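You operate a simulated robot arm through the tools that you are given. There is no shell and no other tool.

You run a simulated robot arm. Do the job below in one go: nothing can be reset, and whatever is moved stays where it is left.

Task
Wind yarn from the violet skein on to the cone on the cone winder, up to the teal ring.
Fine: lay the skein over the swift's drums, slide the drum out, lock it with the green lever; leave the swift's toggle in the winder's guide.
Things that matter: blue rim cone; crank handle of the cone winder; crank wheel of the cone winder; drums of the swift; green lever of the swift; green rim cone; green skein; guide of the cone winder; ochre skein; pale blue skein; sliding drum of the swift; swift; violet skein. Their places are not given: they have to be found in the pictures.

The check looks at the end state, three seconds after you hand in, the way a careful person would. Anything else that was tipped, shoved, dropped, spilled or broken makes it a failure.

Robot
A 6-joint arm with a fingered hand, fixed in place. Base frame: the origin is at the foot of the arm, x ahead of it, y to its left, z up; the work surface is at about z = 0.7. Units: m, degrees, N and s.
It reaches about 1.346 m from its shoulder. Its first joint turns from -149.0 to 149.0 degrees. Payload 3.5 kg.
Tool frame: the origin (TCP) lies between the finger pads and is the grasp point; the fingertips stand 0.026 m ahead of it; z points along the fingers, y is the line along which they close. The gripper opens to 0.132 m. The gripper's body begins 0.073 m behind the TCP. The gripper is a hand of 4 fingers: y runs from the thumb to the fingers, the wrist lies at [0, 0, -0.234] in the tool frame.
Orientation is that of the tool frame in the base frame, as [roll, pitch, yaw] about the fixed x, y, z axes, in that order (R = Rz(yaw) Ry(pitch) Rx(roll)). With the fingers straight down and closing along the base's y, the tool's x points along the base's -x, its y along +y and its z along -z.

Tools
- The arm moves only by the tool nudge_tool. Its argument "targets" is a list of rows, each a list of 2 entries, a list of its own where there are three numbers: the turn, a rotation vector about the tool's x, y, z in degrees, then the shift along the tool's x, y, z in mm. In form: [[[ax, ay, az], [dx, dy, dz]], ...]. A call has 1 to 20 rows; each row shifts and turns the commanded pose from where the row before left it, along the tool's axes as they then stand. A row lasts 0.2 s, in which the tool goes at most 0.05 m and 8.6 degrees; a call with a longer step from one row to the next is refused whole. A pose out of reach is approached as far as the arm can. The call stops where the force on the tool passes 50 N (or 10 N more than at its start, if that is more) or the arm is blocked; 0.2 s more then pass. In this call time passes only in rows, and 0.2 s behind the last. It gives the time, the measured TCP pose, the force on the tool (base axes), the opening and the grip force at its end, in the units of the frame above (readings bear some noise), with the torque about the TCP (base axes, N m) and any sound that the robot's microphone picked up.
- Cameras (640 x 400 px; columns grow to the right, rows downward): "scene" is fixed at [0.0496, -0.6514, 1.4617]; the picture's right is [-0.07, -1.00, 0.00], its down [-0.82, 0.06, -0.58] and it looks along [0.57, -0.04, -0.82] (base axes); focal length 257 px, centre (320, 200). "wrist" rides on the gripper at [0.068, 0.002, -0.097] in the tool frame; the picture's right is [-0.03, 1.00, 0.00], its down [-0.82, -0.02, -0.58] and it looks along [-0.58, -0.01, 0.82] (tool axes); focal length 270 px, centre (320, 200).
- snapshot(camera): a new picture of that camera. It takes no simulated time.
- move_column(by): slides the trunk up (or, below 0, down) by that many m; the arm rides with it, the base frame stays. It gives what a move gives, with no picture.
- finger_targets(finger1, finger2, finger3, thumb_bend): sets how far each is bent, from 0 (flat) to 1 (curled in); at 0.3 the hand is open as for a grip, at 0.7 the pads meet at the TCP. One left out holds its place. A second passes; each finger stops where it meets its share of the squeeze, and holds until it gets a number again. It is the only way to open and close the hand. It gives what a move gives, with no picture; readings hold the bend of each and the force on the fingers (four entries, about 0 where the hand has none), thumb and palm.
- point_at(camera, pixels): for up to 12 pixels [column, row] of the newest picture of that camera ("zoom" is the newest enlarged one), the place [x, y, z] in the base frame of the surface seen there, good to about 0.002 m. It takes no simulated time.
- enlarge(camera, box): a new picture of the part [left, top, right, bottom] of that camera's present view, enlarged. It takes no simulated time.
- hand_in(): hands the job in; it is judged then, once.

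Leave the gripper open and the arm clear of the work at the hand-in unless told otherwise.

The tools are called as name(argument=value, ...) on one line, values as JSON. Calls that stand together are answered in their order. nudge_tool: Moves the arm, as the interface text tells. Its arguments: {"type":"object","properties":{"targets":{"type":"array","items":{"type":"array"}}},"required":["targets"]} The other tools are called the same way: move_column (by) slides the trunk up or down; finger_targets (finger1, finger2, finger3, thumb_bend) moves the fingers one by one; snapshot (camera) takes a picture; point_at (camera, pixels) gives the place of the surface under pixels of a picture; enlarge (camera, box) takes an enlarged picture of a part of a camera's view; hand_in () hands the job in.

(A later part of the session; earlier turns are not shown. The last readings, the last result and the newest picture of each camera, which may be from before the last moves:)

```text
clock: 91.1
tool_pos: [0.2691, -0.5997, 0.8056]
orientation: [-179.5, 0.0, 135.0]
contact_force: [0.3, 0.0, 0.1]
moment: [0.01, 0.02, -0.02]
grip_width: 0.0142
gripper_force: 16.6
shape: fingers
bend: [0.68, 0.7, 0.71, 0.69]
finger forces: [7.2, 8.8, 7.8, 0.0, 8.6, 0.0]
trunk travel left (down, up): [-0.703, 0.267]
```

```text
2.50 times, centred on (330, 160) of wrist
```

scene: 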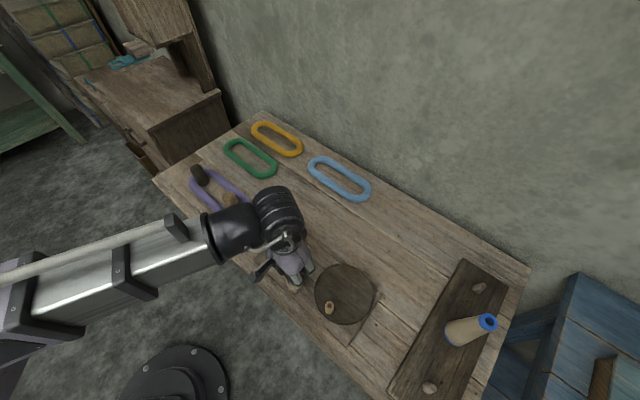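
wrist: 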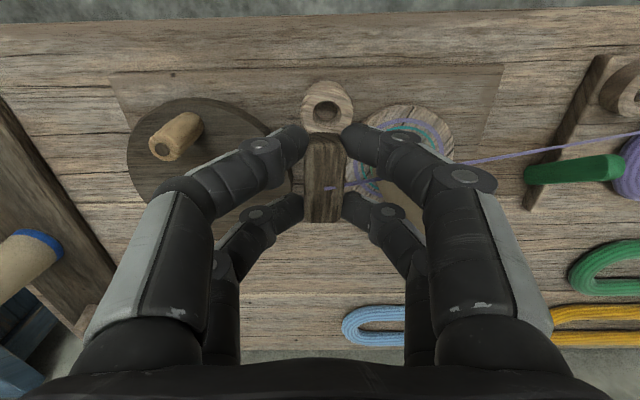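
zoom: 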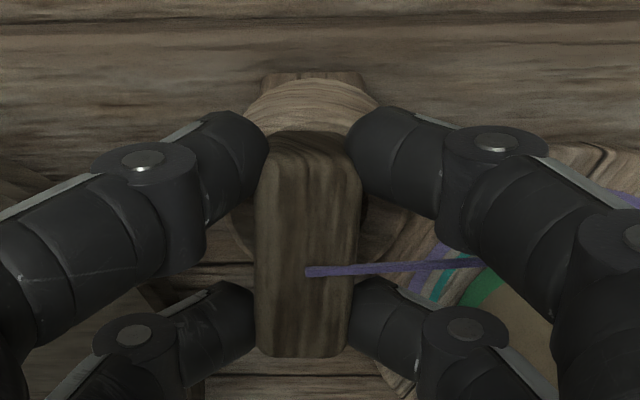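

No resistance: the stem is entering. Lower 6 mm more, then 3 mm.

move_column(by=-0.006)

move_column(by=-0.003)

enlarge(camera="wrist", box=[240, 80, 420, 240])

```text
clock: 91.7
tool_pos: [0.2694, -0.599, 0.7977]
orientation: [-179.6, 0.0, 135.0]
contact_force: [-0.3, -0.7, -0.4]
moment: [0.03, -0.01, 0.03]
grip_width: 0.014
gripper_force: 16.3
shape: fingers
bend: [0.69, 0.7, 0.71, 0.69]
finger forces: [7.5, 8.8, 8.0, 0.0, 8.8, 0.0]
trunk travel left (down, up): [-0.697, 0.273]
```

```text
clock: 92.2
tool_pos: [0.269, -0.5989, 0.7962]
orientation: [-179.7, 0.1, 135.0]
contact_force: [5.4, -1.3, 23.5]
moment: [0.28, -0.28, -0.07]
grip_width: 0.0139
gripper_force: 27.8
shape: fingers
bend: [0.71, 0.71, 0.71, 0.68]
finger forces: [22.2, 16.2, 8.2, 0.0, 10.2, 0.1]
trunk travel left (down, up): [-0.694, 0.276]
```

```text
2.50 times, centred on (330, 160) of wrist
```

zoom: 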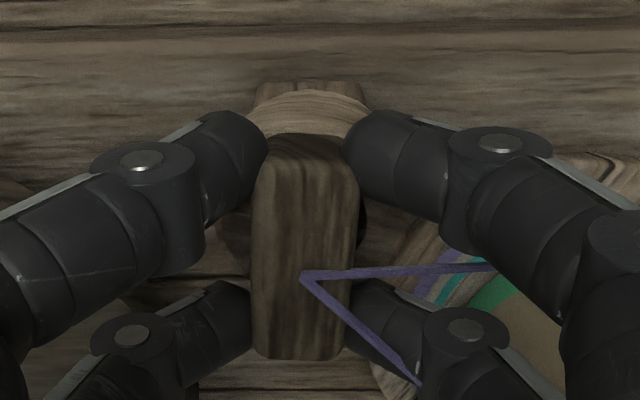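

A second thread now runs from the toggle to the cone: it is recognised as in the guide. I relieve 2 mm and open the digits just enough (0.55) to release.

move_column(by=0.002)

finger_targets(finger1=0.57, finger2=0.57, finger3=0.57, thumb_bend=0.57)

enlarge(camera="wrist", box=[240, 80, 420, 240])

move_column(by=0.12)

snapshot(camera="wrist")

```text
clock: 92.7
tool_pos: [0.2681, -0.6001, 0.7983]
orientation: [-179.6, -0.1, 135.0]
contact_force: [0.8, 0.5, 3.4]
moment: [0.12, -0.06, 0.02]
grip_width: 0.0136
gripper_force: 17.6
shape: fingers
bend: [0.71, 0.71, 0.71, 0.68]
finger forces: [10.9, 8.6, 7.6, 0.0, 8.7, 0.0]
trunk travel left (down, up): [-0.696, 0.274]
```

```text
clock: 93.7
tool_pos: [0.2678, -0.5985, 0.7979]
orientation: [-179.6, 0.0, 135.0]
contact_force: [-2.2, -5.6, 21.4]
moment: [0.04, -0.14, -0.06]
grip_width: 0.0325
gripper_force: 11.1
shape: fingers
bend: [0.68, 0.68, 0.56, 0.56]
finger forces: [11.5, 10.8, 0.0, 0.0, 0.1, 0.0]
trunk travel left (down, up): [-0.696, 0.274]
```

```text
2.50 times, centred on (330, 160) of wrist
```

zoom: 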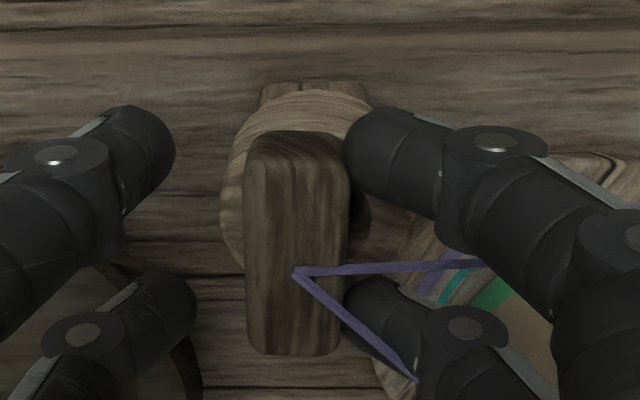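

```text
clock: 95.2
tool_pos: [0.2683, -0.6, 0.9175]
orientation: [-179.5, 0.2, 135.1]
contact_force: [-0.3, 1.4, -0.5]
moment: [-0.01, -0.02, 0.0]
grip_width: 0.0453
gripper_force: 0.1
shape: fingers
bend: [0.56, 0.56, 0.56, 0.56]
finger forces: [0.1, 0.0, 0.0, 0.0, 0.0, 0.0]
trunk travel left (down, up): [-0.816, 0.154]
```

```text
taken
```

wrist: 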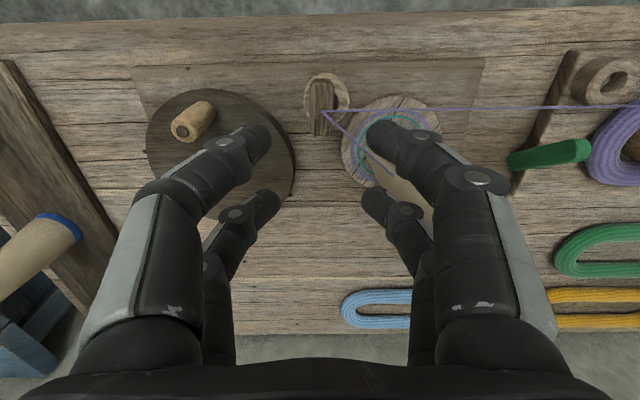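

I check the toggle's seating in the guide from both cameras.

enlarge(camera="wrist", box=[290, 60, 370, 150])

point_at(camera="zoom", pixels=[[215, 150], [270, 150], [250, 200], [250, 280], [255, 130], [330, 150], [180, 150], [230, 260], [290, 260]])

enlarge(camera="scene", box=[255, 225, 335, 305])

```text
4.44 times, centred on (330, 105) of wrist
```

zoom: 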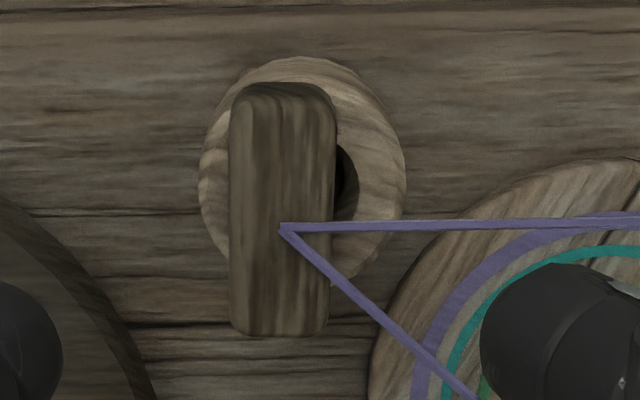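

```text
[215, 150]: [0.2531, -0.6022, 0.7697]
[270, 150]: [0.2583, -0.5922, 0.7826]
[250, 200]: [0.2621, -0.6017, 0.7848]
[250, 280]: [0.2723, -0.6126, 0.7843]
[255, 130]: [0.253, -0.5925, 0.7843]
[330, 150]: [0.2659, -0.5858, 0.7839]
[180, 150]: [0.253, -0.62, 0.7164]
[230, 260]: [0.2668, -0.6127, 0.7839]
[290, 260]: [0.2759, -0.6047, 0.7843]
```

```text
5.00 times, centred on (295, 265) of scene
```

zoom: 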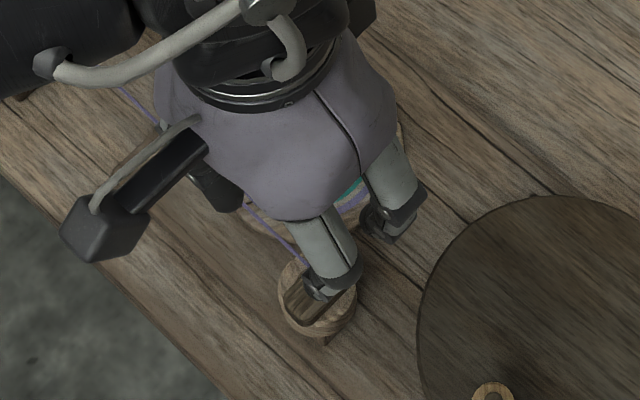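

The toggle's bar is flat on the guide's rim (z 0.784 everywhere), stem in the hole. Now the crank: I measure the wheel and handle from the scene camera.

enlarge(camera="scene", box=[300, 255, 390, 335])

point_at(camera="zoom", pixels=[[195, 250], [180, 262], [212, 255], [195, 285], [190, 340], [110, 200], [530, 200], [320, 65], [320, 388], [320, 220], [195, 310], [215, 300]])

```text
5.00 times, centred on (345, 295) of scene
```

zoom: 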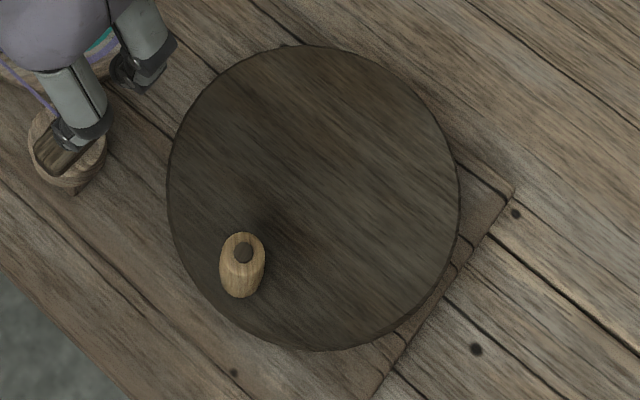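

```text
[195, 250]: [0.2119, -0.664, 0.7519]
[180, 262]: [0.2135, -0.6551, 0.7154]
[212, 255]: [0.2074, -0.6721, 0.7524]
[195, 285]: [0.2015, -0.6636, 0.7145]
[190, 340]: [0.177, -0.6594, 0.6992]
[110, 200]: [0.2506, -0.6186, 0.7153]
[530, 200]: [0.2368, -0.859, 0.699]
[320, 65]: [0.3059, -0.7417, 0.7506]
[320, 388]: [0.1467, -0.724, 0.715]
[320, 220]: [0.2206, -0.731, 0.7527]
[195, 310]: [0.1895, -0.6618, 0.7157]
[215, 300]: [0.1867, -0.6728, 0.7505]
```

point_at(camera="zoom", pixels=[[232, 240], [258, 245], [243, 234], [244, 252], [228, 252], [258, 262], [172, 200], [455, 200], [314, 50], [314, 345], [314, 198], [242, 290]])

```text
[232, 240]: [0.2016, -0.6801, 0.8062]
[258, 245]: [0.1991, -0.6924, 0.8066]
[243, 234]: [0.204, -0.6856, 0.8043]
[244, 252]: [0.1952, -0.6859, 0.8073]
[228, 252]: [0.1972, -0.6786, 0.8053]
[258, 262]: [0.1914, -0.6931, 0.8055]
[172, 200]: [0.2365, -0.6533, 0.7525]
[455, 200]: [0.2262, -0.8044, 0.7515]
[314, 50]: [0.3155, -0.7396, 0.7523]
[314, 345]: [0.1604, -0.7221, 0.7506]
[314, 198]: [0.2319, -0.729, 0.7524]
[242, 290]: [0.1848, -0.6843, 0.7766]
```

Wheel centre ≈(0.238,-0.729), radius 0.078; the handle is a 20 mm peg at (0.196,-0.685), top z 0.807, so it circles at 0.061 m. I turn to yaw 78 (keeps the digits clear of the guide) and move above the handle.

nudge_tool(targets=[[[0, 0, 8.14], [0, 0, 0]], [[0, 0, 8.14], [0, 0, 0]], [[0, 0, 8.14], [0, 0, 0]], [[0, 0, 8.14], [0, 0, 0]], [[0, 0, 8.14], [0, 0, 0]], [[0, 0, 8.14], [0, 0, 0]], [[0, 0, 8.14], [0, 0, 0]], [[0, 0, 0], [-33, -17.7, 0]], [[0, 0, 0], [-33, -17.7, 0]], [[0, 0, 0], [-33, -17.7, 0]]])

snapshot(camera="wrist")

snapshot(camera="scene")

```text
clock: 97.4
tool_pos: [0.1958, -0.6871, 0.9171]
orientation: [-179.9, 0.3, 78.0]
contact_force: [-0.9, -0.4, 0.0]
moment: [-0.05, -0.01, 0.02]
grip_width: 0.0454
gripper_force: 0.0
shape: fingers
bend: [0.56, 0.56, 0.56, 0.56]
finger forces: [0.0, 0.0, 0.0, 0.1, 0.0, 0.0]
trunk travel left (down, up): [-0.816, 0.154]
```

```text
taken
```

wrist: 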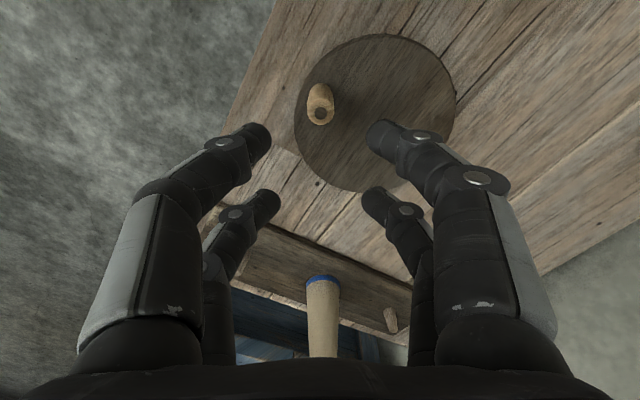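

```text
taken
```

scene: 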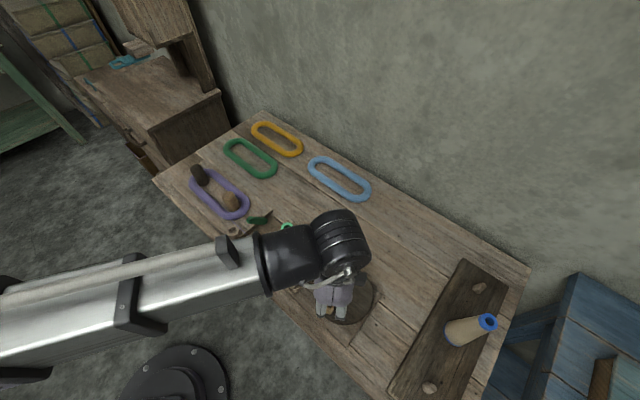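

I measure the handle's top and the wheel's edge in this wrist view for fine alignment.

enlarge(camera="wrist", box=[290, 70, 350, 140])

point_at(camera="wrist", pixels=[[320, 112], [309, 112], [331, 112], [320, 104], [320, 121], [295, 110], [455, 85], [380, 36], [360, 190], [375, 110]])

```text
5.71 times, centred on (320, 105) of wrist
```

zoom: 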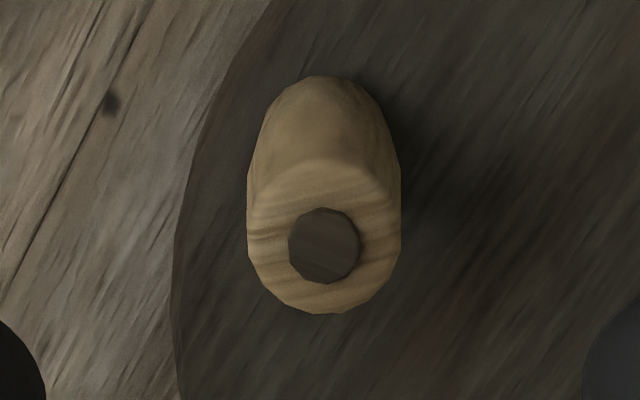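

```text
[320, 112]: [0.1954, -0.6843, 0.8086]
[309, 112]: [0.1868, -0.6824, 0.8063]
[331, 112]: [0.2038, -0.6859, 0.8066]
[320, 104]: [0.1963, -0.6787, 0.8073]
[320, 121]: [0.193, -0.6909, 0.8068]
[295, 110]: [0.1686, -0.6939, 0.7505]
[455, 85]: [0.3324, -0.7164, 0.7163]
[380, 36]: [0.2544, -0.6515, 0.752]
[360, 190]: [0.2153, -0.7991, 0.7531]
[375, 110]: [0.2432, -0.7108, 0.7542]
```

The handle is centred between the digit pairs (peg with a spinning sleeve). I lower 0.10 m, look, then the remaining 0.032 m.

move_column(by=-0.1)

snapshot(camera="wrist")

move_column(by=-0.03)

snapshot(camera="wrist")

```text
clock: 98.7
tool_pos: [0.1953, -0.6859, 0.8176]
orientation: [-179.8, 0.3, 78.0]
contact_force: [-0.2, 0.6, 0.7]
moment: [0.03, -0.03, 0.0]
grip_width: 0.0448
gripper_force: 0.0
shape: fingers
bend: [0.56, 0.56, 0.56, 0.56]
finger forces: [0.1, 0.1, 0.1, 0.0, 0.1, 0.1]
trunk travel left (down, up): [-0.716, 0.254]
```

```text
taken
```

wrist: 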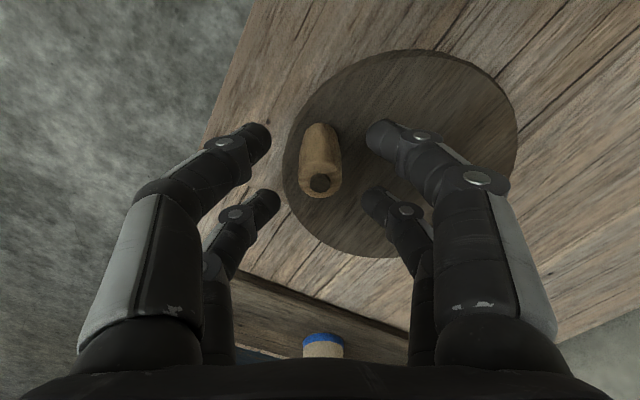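

```text
clock: 99.5
tool_pos: [0.1954, -0.6869, 0.7875]
orientation: [-179.9, 0.3, 78.0]
contact_force: [-0.1, -0.5, 0.0]
moment: [-0.01, -0.02, -0.02]
grip_width: 0.0452
gripper_force: 0.0
shape: fingers
bend: [0.56, 0.56, 0.56, 0.56]
finger forces: [0.1, 0.0, 0.0, 0.0, 0.1, 0.1]
trunk travel left (down, up): [-0.686, 0.284]
```

```text
taken
```

wrist: 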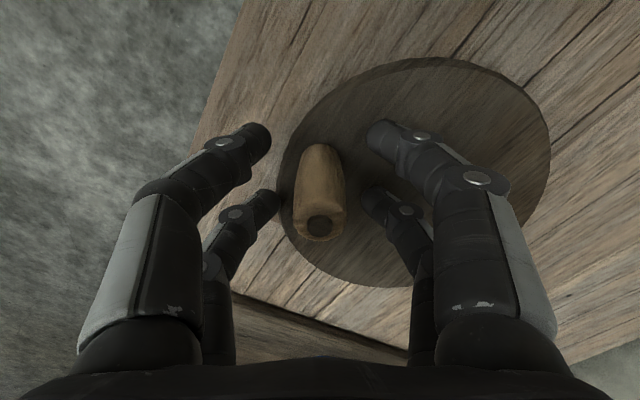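

The peg stands between the four digits. I close to 0.66 to cage it.

finger_targets(finger1=0.66, finger2=0.66, finger3=0.66, thumb_bend=0.66)

snapshot(camera="wrist")

enlarge(camera="scene", box=[240, 200, 400, 340])

```text
clock: 100.5
tool_pos: [0.1972, -0.6865, 0.7878]
orientation: [-179.9, 0.3, 78.1]
contact_force: [0.3, -0.3, -0.1]
moment: [-0.02, 0.02, -0.01]
grip_width: 0.0138
gripper_force: 0.1
shape: fingers
bend: [0.66, 0.66, 0.66, 0.66]
finger forces: [0.0, 0.0, 0.1, 0.0, 0.0, 0.0]
trunk travel left (down, up): [-0.686, 0.284]
```

```text
taken
```

wrist: 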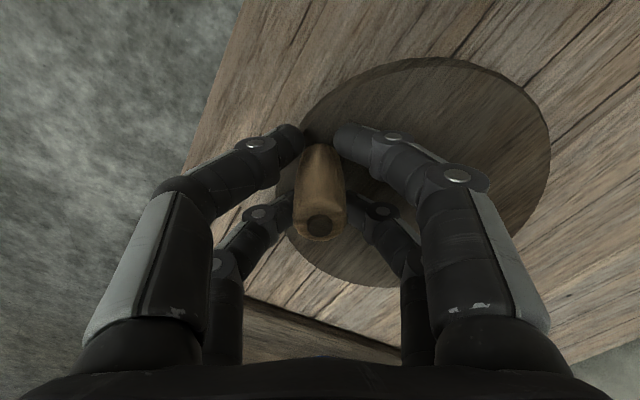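

```text
2.86 times, centred on (320, 270) of scene
```

zoom: 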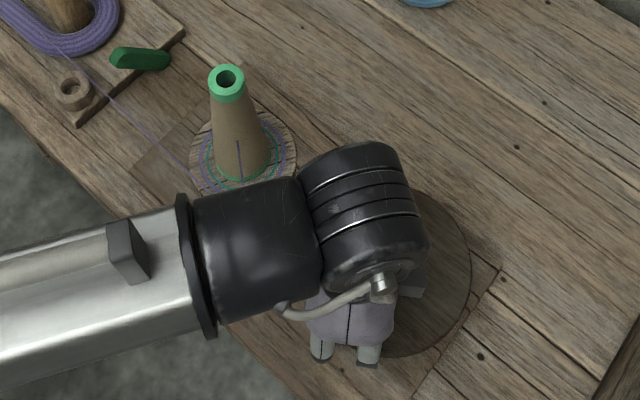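

Still no contact; I close to 0.7 so the pads meet on both sides of the peg.

finger_targets(finger1=0.7, finger2=0.7, finger3=0.7, thumb_bend=0.7)

snapshot(camera="wrist")

enlarge(camera="scene", box=[280, 210, 330, 280])

```text
clock: 101.5
tool_pos: [0.1965, -0.6871, 0.7884]
orientation: [-179.8, 0.2, 78.0]
contact_force: [1.4, 0.6, 0.1]
moment: [0.0, -0.05, -0.04]
grip_width: 0.0026
gripper_force: 0.2
shape: fingers
bend: [0.69, 0.7, 0.7, 0.7]
finger forces: [0.2, 0.1, 0.0, 0.1, 0.3, 0.1]
trunk travel left (down, up): [-0.686, 0.284]
```

```text
taken
```

wrist: 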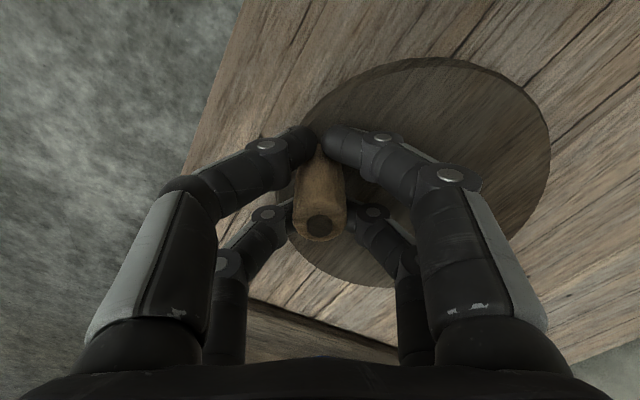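

```text
5.71 times, centred on (305, 245) of scene
```

zoom: 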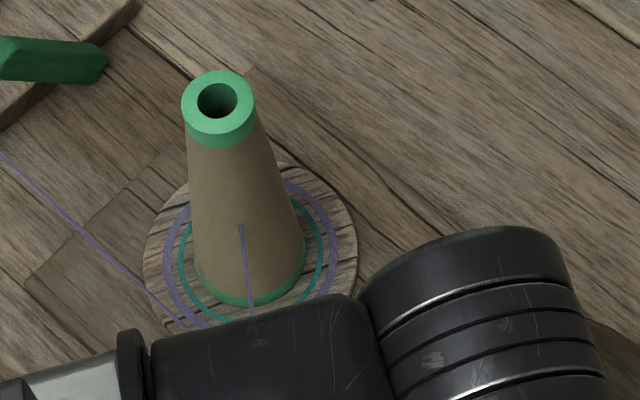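

The peg is caged. The cone shows a violet thread at its base, with the teal ring inside the violet ring on the plate. I crank clockwise 45° first (3 rows of 15°) and check the wheel and cone.

nudge_tool(targets=[[[0, 0, 0], [12.03, 10.79, 0]], [[0, 0, 0], [8.82, 13.54, 0]], [[0, 0, 0], [5.02, 15.36, 0]]])

snapshot(camera="wrist")

enlarge(camera="scene", box=[260, 210, 370, 310])

```text
clock: 102.3
tool_pos: [0.24, -0.6702, 0.7876]
orientation: [-179.8, 0.2, 78.0]
contact_force: [0.6, -1.0, 0.6]
moment: [-0.03, 0.01, 0.01]
grip_width: 0.0015
gripper_force: 0.8
shape: fingers
bend: [0.7, 0.7, 0.7, 0.7]
finger forces: [0.0, 0.0, 1.6, 0.0, 0.0, 0.1]
trunk travel left (down, up): [-0.686, 0.284]
```

```text
taken
```

wrist: 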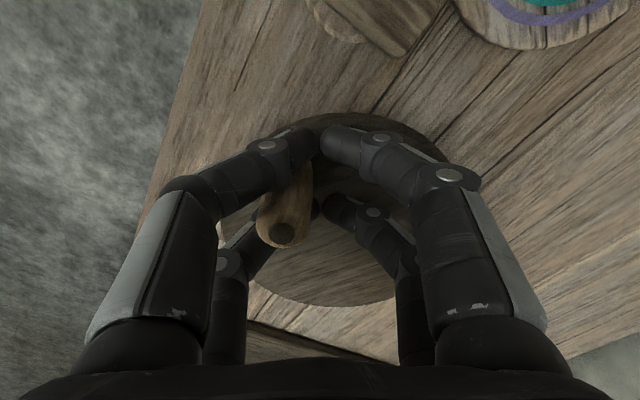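

```text
4.00 times, centred on (315, 260) of scene
```

zoom: 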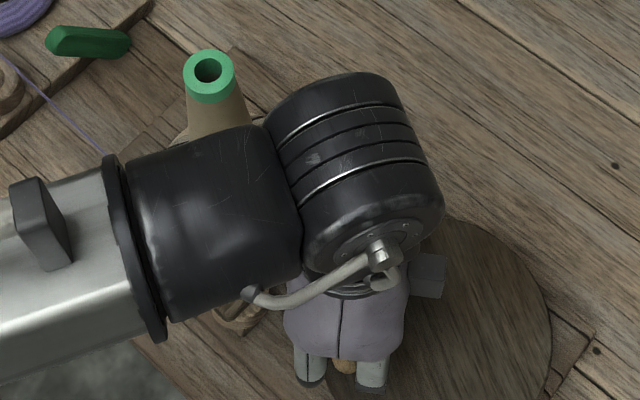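

The wheel turns with about 1 N; the peg lags a bit toward the left digits. I measure the peg's top to see the lag.

point_at(camera="wrist", pixels=[[284, 235], [270, 230], [297, 228], [284, 222], [290, 185]])

enlarge(camera="wrist", box=[230, 100, 410, 270])

```text
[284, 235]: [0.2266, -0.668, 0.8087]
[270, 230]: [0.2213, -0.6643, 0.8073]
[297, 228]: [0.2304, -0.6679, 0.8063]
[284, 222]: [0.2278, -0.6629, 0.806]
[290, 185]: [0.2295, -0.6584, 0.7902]
```

```text
2.35 times, centred on (320, 185) of wrist
```

zoom: 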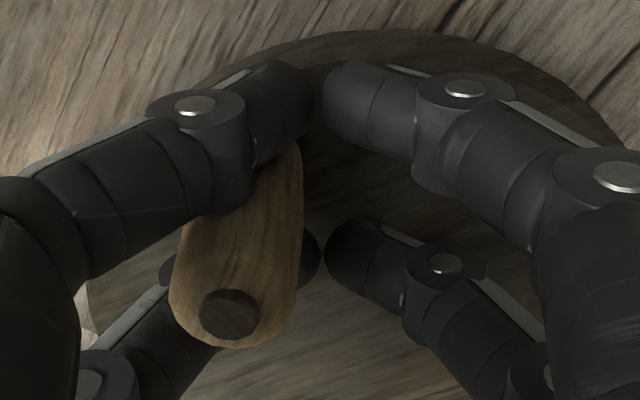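

The peg slips along the channel between the front and rear digits. A true pinch is better: I open to 0.5, shift so the peg lies between the front pair (thumb/finger1 at tool x≈+18 mm), and pinch it; the sleeve spins freely, so the pinch can circle without turning the hand.

finger_targets(finger1=0.5, finger2=0.5, finger3=0.5, thumb_bend=0.5)

nudge_tool(targets=[[[0, 0, 0], [0, -13.9, 0]], [[0, 0, 0], [-17.6, 0, 0]]])

snapshot(camera="wrist")

```text
clock: 103.3
tool_pos: [0.2397, -0.6705, 0.7871]
orientation: [-179.9, 0.4, 78.1]
contact_force: [0.8, 0.2, -0.8]
moment: [-0.03, -0.01, -0.01]
grip_width: 0.0653
gripper_force: 0.0
shape: fingers
bend: [0.5, 0.5, 0.5, 0.5]
finger forces: [0.1, 0.0, 0.1, 0.0, 0.0, 0.0]
trunk travel left (down, up): [-0.686, 0.284]
```

```text
clock: 103.9
tool_pos: [0.222, -0.6832, 0.7878]
orientation: [-179.8, 0.3, 78.0]
contact_force: [-0.6, 0.7, 0.0]
moment: [-0.01, -0.02, 0.0]
grip_width: 0.0654
gripper_force: 0.0
shape: fingers
bend: [0.5, 0.5, 0.5, 0.5]
finger forces: [0.0, 0.1, 0.0, 0.0, 0.0, 0.0]
trunk travel left (down, up): [-0.686, 0.284]
```

```text
taken
```

wrist: 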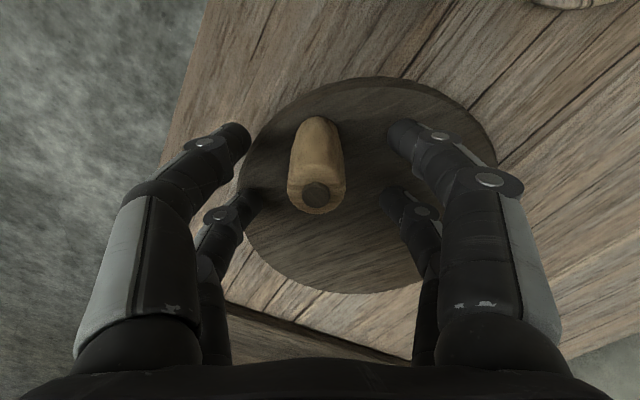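

The peg is now in line with the front pair. I close thumb and finger1 on it.

finger_targets(finger1=0.72, thumb_bend=0.72)

snapshot(camera="wrist")

```text
clock: 104.9
tool_pos: [0.2234, -0.6827, 0.7879]
orientation: [-179.8, 0.3, 78.0]
contact_force: [-1.3, 2.4, -4.1]
moment: [0.0, 0.01, 0.0]
grip_width: 0.0176
gripper_force: 6.8
shape: fingers
bend: [0.66, 0.5, 0.5, 0.67]
finger forces: [6.0, 0.0, 0.0, 0.0, 7.6, 0.0]
trunk travel left (down, up): [-0.686, 0.284]
```

```text
taken
```

wrist: 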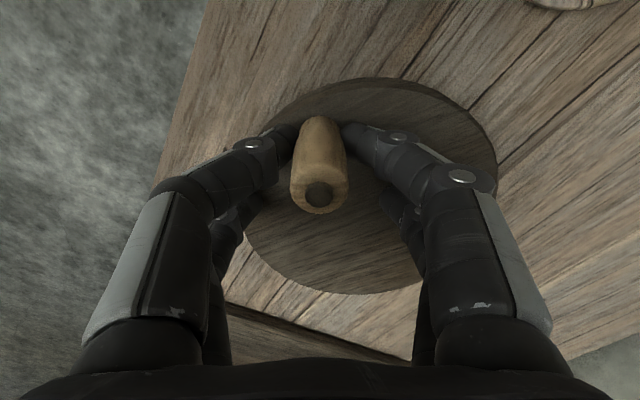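

Pinched with about 7 N. I firm it up, then crank 60° (4 rows) clockwise from φ≈100°.

finger_targets(finger1=0.76, thumb_bend=0.76)

nudge_tool(targets=[[[0, 0, 0], [4.18, 15.61, 0]], [[0, 0, 0], [0, 16.16, 0]], [[0, 0, 0], [-4.18, 15.61, 0]], [[0, 0, 0], [-8.08, 14.0, 0]]])

snapshot(camera="wrist")

enlarge(camera="scene", box=[260, 210, 370, 310])

```text
clock: 105.9
tool_pos: [0.2222, -0.6826, 0.7877]
orientation: [-179.8, 0.2, 78.0]
contact_force: [-1.1, 4.7, -5.5]
moment: [-0.03, -0.01, 0.03]
grip_width: 0.0166
gripper_force: 9.0
shape: fingers
bend: [0.66, 0.5, 0.5, 0.68]
finger forces: [8.8, 0.1, 0.0, 0.1, 10.6, 0.0]
trunk travel left (down, up): [-0.686, 0.284]
```

```text
clock: 106.9
tool_pos: [0.2821, -0.7044, 0.7866]
orientation: [-179.8, 0.3, 77.9]
contact_force: [3.3, 0.6, -5.6]
moment: [-0.09, -0.1, -0.04]
grip_width: 0.0171
gripper_force: 9.5
shape: fingers
bend: [0.66, 0.5, 0.5, 0.68]
finger forces: [10.7, 0.1, 0.0, 0.0, 8.3, 0.0]
trunk travel left (down, up): [-0.686, 0.284]
```

```text
taken
```

wrist: 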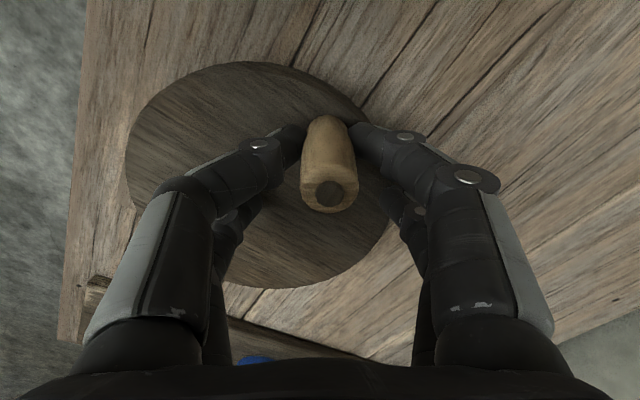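

```text
4.00 times, centred on (315, 260) of scene
```

zoom: 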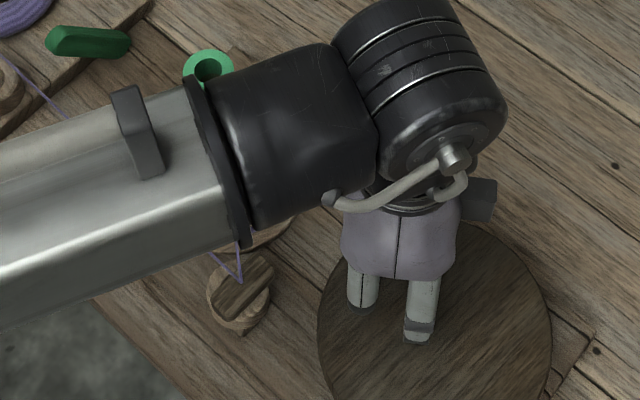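

The pinch works; forces are small. Continue 8 more rows (120°), then look at the cone.

nudge_tool(targets=[[[0, 0, 0], [-11.43, 11.43, 0]], [[0, 0, 0], [-14.0, 8.08, 0]], [[0, 0, 0], [-15.61, 4.18, 0]], [[0, 0, 0], [-16.16, 0, 0]], [[0, 0, 0], [-15.61, -4.18, 0]], [[0, 0, 0], [-14.0, -8.08, 0]], [[0, 0, 0], [-11.43, -11.43, 0]], [[0, 0, 0], [-8.08, -14.0, 0]]])

snapshot(camera="wrist")

enlarge(camera="scene", box=[260, 210, 370, 310])

```text
clock: 108.7
tool_pos: [0.2456, -0.8047, 0.7875]
orientation: [-179.8, 0.3, 78.1]
contact_force: [0.2, 4.0, -4.6]
moment: [-0.02, -0.02, 0.05]
grip_width: 0.0171
gripper_force: 9.8
shape: fingers
bend: [0.66, 0.5, 0.5, 0.68]
finger forces: [9.0, 0.1, 0.1, 0.1, 10.8, 0.1]
trunk travel left (down, up): [-0.686, 0.284]
```

```text
taken
```

wrist: 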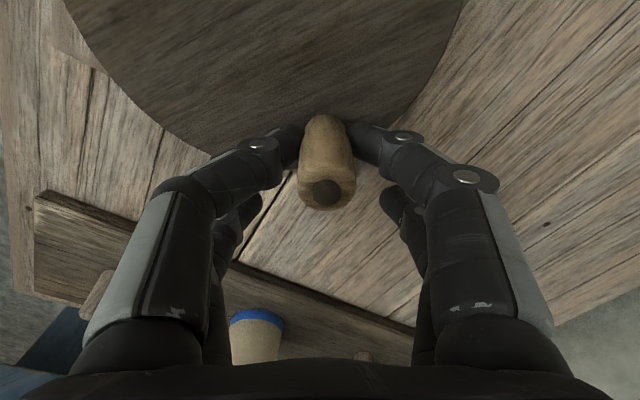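

```text
4.00 times, centred on (315, 260) of scene
```

zoom: 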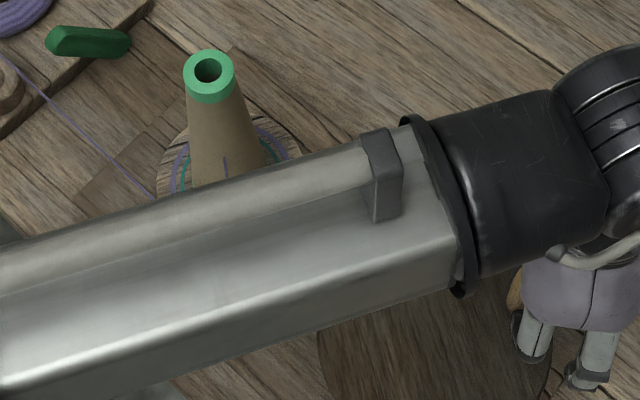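

No winding visible yet after about 210° in all. I continue 10 rows (150°) to the position where the cone is visible again.

nudge_tool(targets=[[[0, 0, 0], [-4.18, -15.61, 0]], [[0, 0, 0], [0, -16.16, 0]], [[0, 0, 0], [4.18, -15.61, 0]], [[0, 0, 0], [8.08, -14.0, 0]], [[0, 0, 0], [11.43, -11.43, 0]], [[0, 0, 0], [14.0, -8.08, 0]], [[0, 0, 0], [15.61, -4.18, 0]], [[0, 0, 0], [16.16, 0, 0]], [[0, 0, 0], [15.61, 4.18, 0]], [[0, 0, 0], [14.0, 8.08, 0]]])

snapshot(camera="wrist")

enlarge(camera="scene", box=[260, 210, 340, 280])

```text
clock: 110.9
tool_pos: [0.1949, -0.698, 0.7878]
orientation: [-179.8, 0.2, 78.1]
contact_force: [-3.8, 4.6, -4.4]
moment: [0.03, 0.03, 0.07]
grip_width: 0.0168
gripper_force: 10.2
shape: fingers
bend: [0.66, 0.5, 0.5, 0.68]
finger forces: [8.4, 0.1, 0.0, 0.0, 12.4, 0.1]
trunk travel left (down, up): [-0.686, 0.284]
```

```text
taken
```

wrist: 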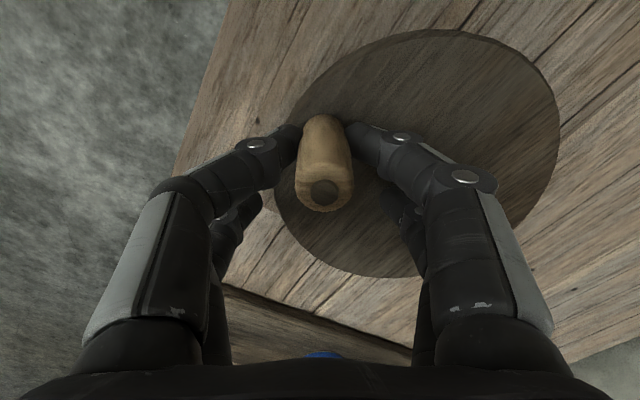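

```text
5.71 times, centred on (300, 245) of scene
```

zoom: 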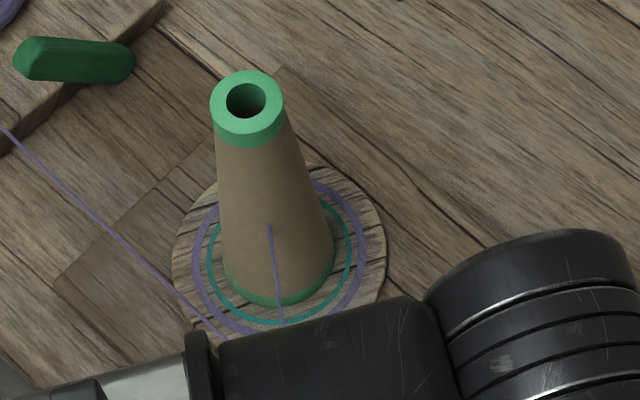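

After about one turn I zoom in closely on the cone to look for any yarn layer.

enlarge(camera="scene", box=[278, 218, 318, 268])

point_at(camera="zoom", pixels=[[250, 250], [320, 250], [320, 100], [230, 330], [210, 330], [320, 330]])

```text
8.00 times, centred on (298, 243) of scene
```

zoom: 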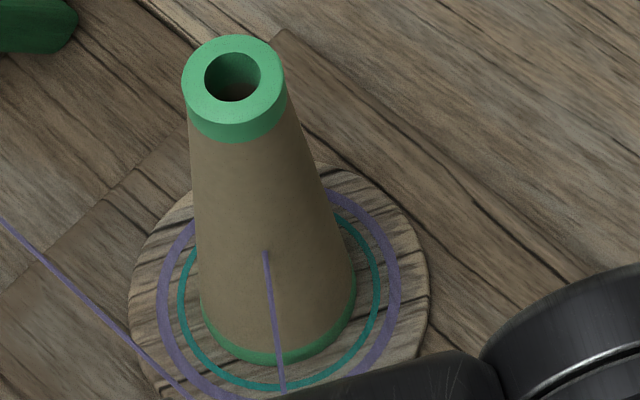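

```text
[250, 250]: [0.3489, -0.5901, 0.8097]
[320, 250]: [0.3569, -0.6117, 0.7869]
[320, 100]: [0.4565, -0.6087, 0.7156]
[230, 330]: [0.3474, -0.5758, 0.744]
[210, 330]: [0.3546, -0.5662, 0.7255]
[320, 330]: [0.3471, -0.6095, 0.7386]
```

No layer is visible, only the lead thread. I crank back counterclockwise 60° to see whether that direction winds and whether the plate turns.

nudge_tool(targets=[[[0, 0, 0], [-14.0, -8.08, 0]], [[0, 0, 0], [-15.61, -4.18, 0]], [[0, 0, 0], [-16.16, 0, 0]], [[0, 0, 0], [-15.61, 4.18, 0]]])

enlarge(camera="scene", box=[268, 218, 328, 278])

snapshot(camera="wrist")

```text
clock: 111.9
tool_pos: [0.1737, -0.7569, 0.7882]
orientation: [-179.9, 0.3, 78.1]
contact_force: [-0.8, -0.7, -2.9]
moment: [-0.11, -0.01, -0.02]
grip_width: 0.0164
gripper_force: 10.0
shape: fingers
bend: [0.66, 0.5, 0.5, 0.68]
finger forces: [10.1, 0.1, 0.0, 0.0, 10.2, 0.1]
trunk travel left (down, up): [-0.686, 0.284]
```

```text
6.67 times, centred on (298, 248) of scene
```

zoom: 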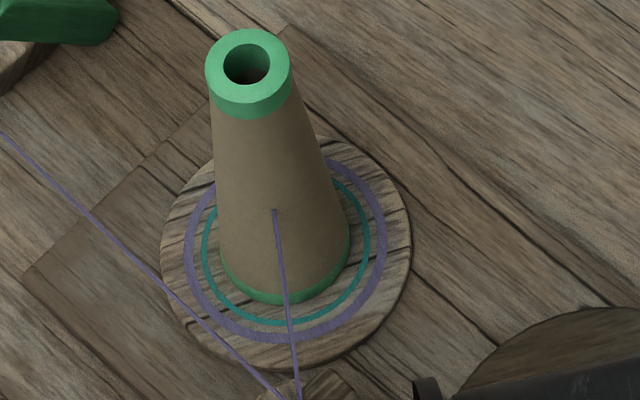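

```text
taken
```

wrist: 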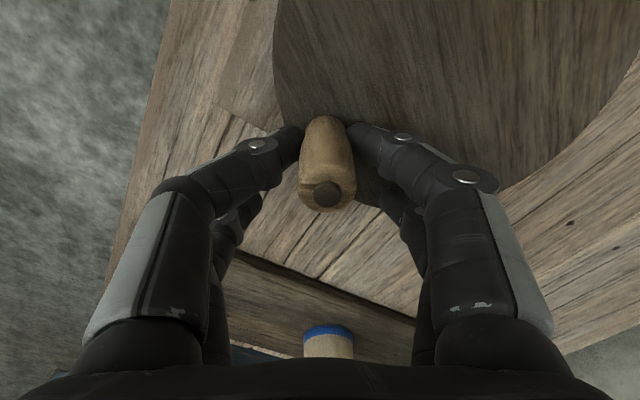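

The view here is clear. I continue counterclockwise for the rest of one full turn (20 rows), then look.

nudge_tool(targets=[[[0, 0, 0], [-14.0, 8.08, 0]], [[0, 0, 0], [-11.43, 11.43, 0]], [[0, 0, 0], [-8.08, 14.0, 0]], [[0, 0, 0], [-4.18, 15.61, 0]], [[0, 0, 0], [0, 16.16, 0]], [[0, 0, 0], [4.18, 15.61, 0]], [[0, 0, 0], [8.08, 14.0, 0]], [[0, 0, 0], [11.43, 11.43, 0]], [[0, 0, 0], [14.0, 8.08, 0]], [[0, 0, 0], [15.61, 4.18, 0]]])

nudge_tool(targets=[[[0, 0, 0], [16.16, 0, 0]], [[0, 0, 0], [15.61, -4.18, 0]], [[0, 0, 0], [14.0, -8.08, 0]], [[0, 0, 0], [11.43, -11.43, 0]], [[0, 0, 0], [8.08, -14.0, 0]], [[0, 0, 0], [4.18, -15.61, 0]], [[0, 0, 0], [0, -16.16, 0]], [[0, 0, 0], [-4.18, -15.61, 0]], [[0, 0, 0], [-8.08, -14.0, 0]], [[0, 0, 0], [-11.43, -11.43, 0]]])

enlarge(camera="scene", box=[268, 218, 328, 278])

```text
clock: 114.1
tool_pos: [0.2939, -0.7656, 0.787]
orientation: [-179.8, 0.3, 78.0]
contact_force: [-4.1, 1.2, -2.5]
moment: [-0.05, 0.09, 0.06]
grip_width: 0.0165
gripper_force: 10.4
shape: fingers
bend: [0.66, 0.5, 0.5, 0.68]
finger forces: [8.3, 0.0, 0.0, 0.1, 12.8, 0.1]
trunk travel left (down, up): [-0.686, 0.284]
```

```text
clock: 116.3
tool_pos: [0.1943, -0.698, 0.7872]
orientation: [-179.6, 0.3, 78.1]
contact_force: [-3.9, 3.9, -3.4]
moment: [0.01, 0.07, 0.07]
grip_width: 0.0165
gripper_force: 10.1
shape: fingers
bend: [0.66, 0.5, 0.5, 0.68]
finger forces: [8.2, 0.1, 0.2, 0.0, 12.7, 0.0]
trunk travel left (down, up): [-0.686, 0.284]
```

```text
6.67 times, centred on (298, 248) of scene
```

zoom: 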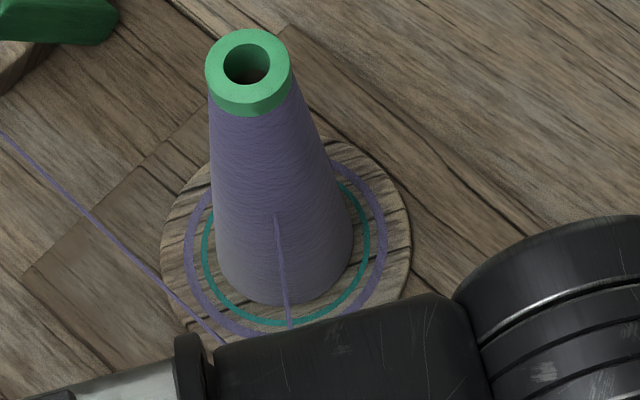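

Counterclockwise winds: a violet layer now covers the cone. The yarn's base edge (215–354 px) is still inside the teal ring (≈202–368 px). I go 60° further, to the clear viewpoint, and measure.

nudge_tool(targets=[[[0, 0, 0], [-14.0, -8.08, 0]], [[0, 0, 0], [-15.61, -4.18, 0]], [[0, 0, 0], [-16.16, 0, 0]], [[0, 0, 0], [-15.61, 4.18, 0]]])

enlarge(camera="scene", box=[278, 233, 318, 268])

enlarge(camera="scene", box=[268, 218, 328, 278])

```text
clock: 117.3
tool_pos: [0.1737, -0.7559, 0.7869]
orientation: [-179.9, 0.2, 78.1]
contact_force: [-2.5, -1.9, -1.4]
moment: [-0.03, 0.03, 0.01]
grip_width: 0.0166
gripper_force: 10.7
shape: fingers
bend: [0.66, 0.5, 0.5, 0.68]
finger forces: [9.8, 0.0, 0.0, 0.1, 11.4, 0.0]
trunk travel left (down, up): [-0.686, 0.284]
```

```text
11.43 times, centred on (298, 250) of scene
```

zoom: 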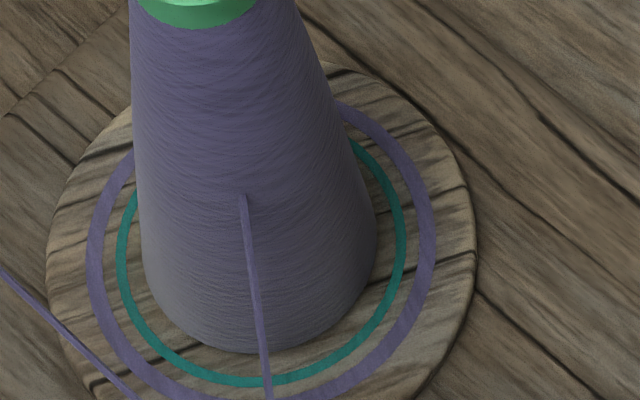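

```text
6.67 times, centred on (298, 248) of scene
```

zoom: 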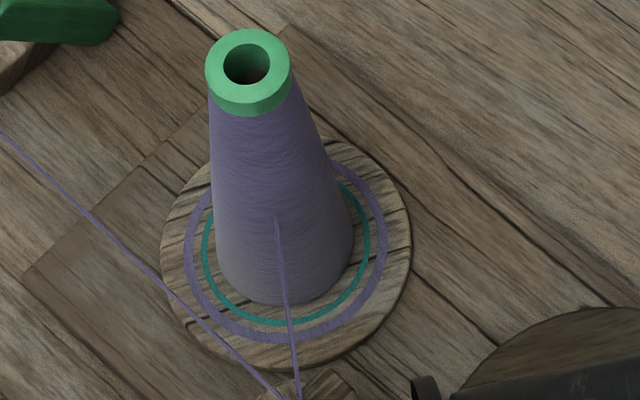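

This view is good for tracking: the yarn's edge spans 140–377 px, the teal ring about 117–128 (left) and 398–406 (right). I measure the ring and yarn radii in 3D.

enlarge(camera="scene", box=[278, 233, 318, 268])

point_at(camera="zoom", pixels=[[122, 250], [402, 235], [265, 383], [170, 345], [365, 345], [148, 255], [370, 245], [200, 340], [300, 345], [230, 350], [160, 300], [358, 290]])

```text
11.43 times, centred on (298, 250) of scene
```

zoom: 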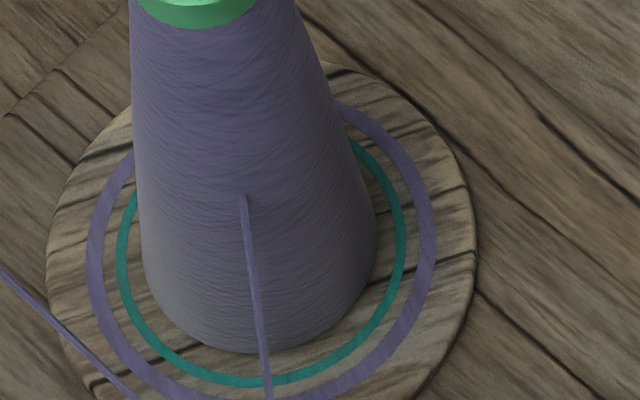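

```text
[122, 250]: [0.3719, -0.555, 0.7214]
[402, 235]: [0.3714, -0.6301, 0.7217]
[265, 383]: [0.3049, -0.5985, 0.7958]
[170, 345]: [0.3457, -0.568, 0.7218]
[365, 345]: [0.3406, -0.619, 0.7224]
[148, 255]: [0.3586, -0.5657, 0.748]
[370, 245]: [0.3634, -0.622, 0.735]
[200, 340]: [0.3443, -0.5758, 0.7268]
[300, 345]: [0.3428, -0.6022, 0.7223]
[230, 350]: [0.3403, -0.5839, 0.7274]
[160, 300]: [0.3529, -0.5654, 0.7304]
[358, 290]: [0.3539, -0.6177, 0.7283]
```

Teal ring radius ≈0.0376, bare cone ≈0.030, yarn now ≈0.032 after 420° counterclockwise. I estimate about 3.3 more turns; I do one full turn (two calls of 12 rows) and check.

nudge_tool(targets=[[[0, 0, 0], [-14.0, 8.08, 0]], [[0, 0, 0], [-11.43, 11.43, 0]], [[0, 0, 0], [-8.08, 14.0, 0]], [[0, 0, 0], [-4.18, 15.61, 0]], [[0, 0, 0], [0, 16.16, 0]], [[0, 0, 0], [4.18, 15.61, 0]], [[0, 0, 0], [8.08, 14.0, 0]], [[0, 0, 0], [11.43, 11.43, 0]], [[0, 0, 0], [14.0, 8.08, 0]], [[0, 0, 0], [15.61, 4.18, 0]], [[0, 0, 0], [16.16, 0, 0]], [[0, 0, 0], [15.61, -4.18, 0]]])

nudge_tool(targets=[[[0, 0, 0], [14.0, -8.08, 0]], [[0, 0, 0], [11.43, -11.43, 0]], [[0, 0, 0], [8.08, -14.0, 0]], [[0, 0, 0], [4.18, -15.61, 0]], [[0, 0, 0], [0, -16.16, 0]], [[0, 0, 0], [-4.18, -15.61, 0]], [[0, 0, 0], [-8.08, -14.0, 0]], [[0, 0, 0], [-11.43, -11.43, 0]], [[0, 0, 0], [-14.0, -8.08, 0]], [[0, 0, 0], [-15.61, -4.18, 0]], [[0, 0, 0], [-16.16, 0, 0]], [[0, 0, 0], [-15.61, 4.18, 0]]])

enlarge(camera="scene", box=[278, 233, 318, 268])

snapshot(camera="scene")

snapshot(camera="wrist")

```text
clock: 119.9
tool_pos: [0.2959, -0.7336, 0.7878]
orientation: [-179.9, 0.3, 78.0]
contact_force: [-1.4, -0.2, -0.6]
moment: [0.0, 0.02, 0.05]
grip_width: 0.0168
gripper_force: 10.3
shape: fingers
bend: [0.66, 0.5, 0.5, 0.68]
finger forces: [9.5, 0.1, 0.0, 0.0, 11.6, 0.0]
trunk travel left (down, up): [-0.686, 0.284]
```

```text
clock: 122.5
tool_pos: [0.1733, -0.7565, 0.7874]
orientation: [-179.8, 0.3, 78.0]
contact_force: [-1.2, -0.7, -1.0]
moment: [-0.04, 0.01, 0.03]
grip_width: 0.0167
gripper_force: 10.6
shape: fingers
bend: [0.66, 0.5, 0.5, 0.67]
finger forces: [10.0, 0.0, 0.0, 0.0, 11.0, 0.0]
trunk travel left (down, up): [-0.686, 0.284]
```

```text
11.43 times, centred on (298, 250) of scene
```

zoom: 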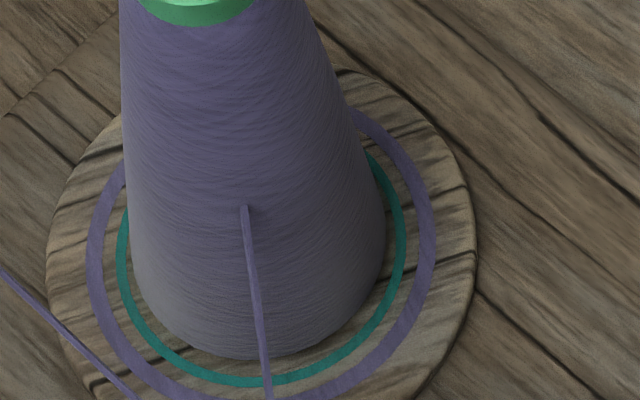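

```text
taken
```

scene: 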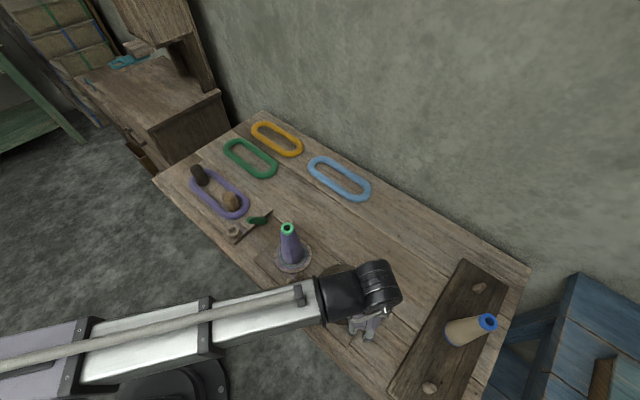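

```text
taken
```

wrist: 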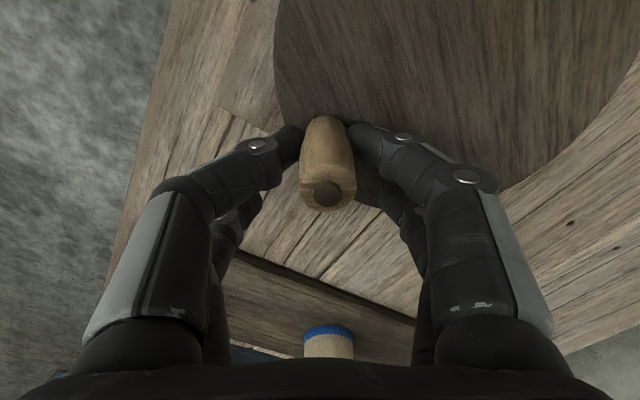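

The yarn now spans 130–386 px (radius ≈128 px; the ring's band is ≈135–144). At ≈9 px per turn, one more turn brings it just inside the ring's middle. I do another turn in two calls, checking at the clear view.

nudge_tool(targets=[[[0, 0, 0], [-14.0, 8.08, 0]], [[0, 0, 0], [-11.43, 11.43, 0]], [[0, 0, 0], [-8.08, 14.0, 0]], [[0, 0, 0], [-4.18, 15.61, 0]], [[0, 0, 0], [0, 16.16, 0]], [[0, 0, 0], [4.18, 15.61, 0]], [[0, 0, 0], [8.08, 14.0, 0]], [[0, 0, 0], [11.43, 11.43, 0]], [[0, 0, 0], [14.0, 8.08, 0]], [[0, 0, 0], [15.61, 4.18, 0]], [[0, 0, 0], [16.16, 0, 0]], [[0, 0, 0], [15.61, -4.18, 0]]])

enlarge(camera="scene", box=[278, 233, 318, 268])

nudge_tool(targets=[[[0, 0, 0], [14.0, -8.08, 0]], [[0, 0, 0], [11.43, -11.43, 0]], [[0, 0, 0], [8.08, -14.0, 0]], [[0, 0, 0], [4.18, -15.61, 0]], [[0, 0, 0], [0, -16.16, 0]], [[0, 0, 0], [-4.18, -15.61, 0]], [[0, 0, 0], [-8.08, -14.0, 0]], [[0, 0, 0], [-11.43, -11.43, 0]]])

enlarge(camera="scene", box=[278, 233, 318, 268])

```text
clock: 125.1
tool_pos: [0.2946, -0.7324, 0.7872]
orientation: [-179.8, 0.3, 78.0]
contact_force: [-2.5, -1.0, 0.1]
moment: [0.03, -0.01, 0.08]
grip_width: 0.0166
gripper_force: 10.4
shape: fingers
bend: [0.66, 0.5, 0.5, 0.67]
finger forces: [9.4, 0.1, 0.1, 0.1, 12.0, 0.1]
trunk travel left (down, up): [-0.686, 0.284]
```

```text
11.43 times, centred on (298, 250) of scene
```

zoom: 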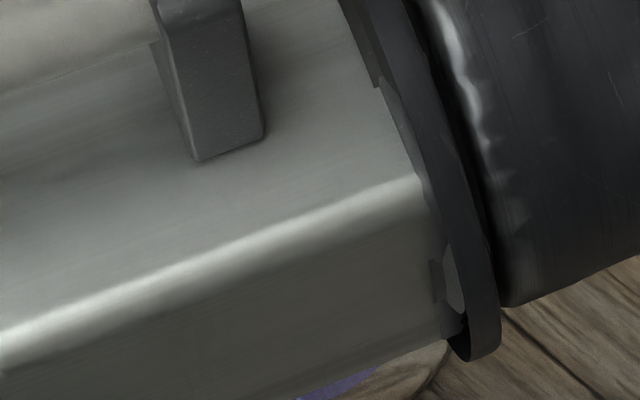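

```text
clock: 126.9
tool_pos: [0.192, -0.698, 0.7872]
orientation: [-179.7, 0.3, 78.0]
contact_force: [-4.3, 4.0, -2.8]
moment: [0.04, 0.04, 0.09]
grip_width: 0.0167
gripper_force: 10.7
shape: fingers
bend: [0.66, 0.5, 0.5, 0.67]
finger forces: [8.5, 0.0, 0.1, 0.0, 12.7, 0.1]
trunk travel left (down, up): [-0.686, 0.284]
```

```text
11.43 times, centred on (298, 250) of scene
```

zoom: 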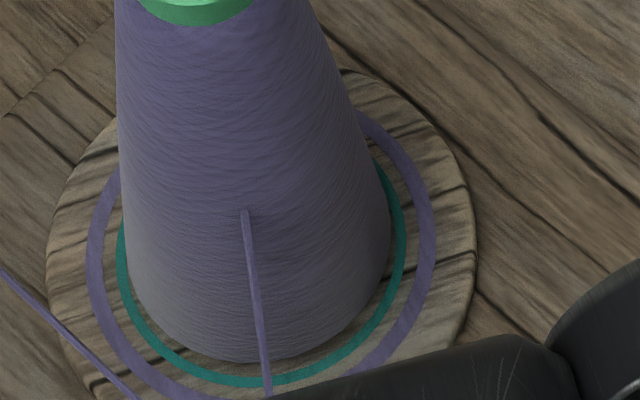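

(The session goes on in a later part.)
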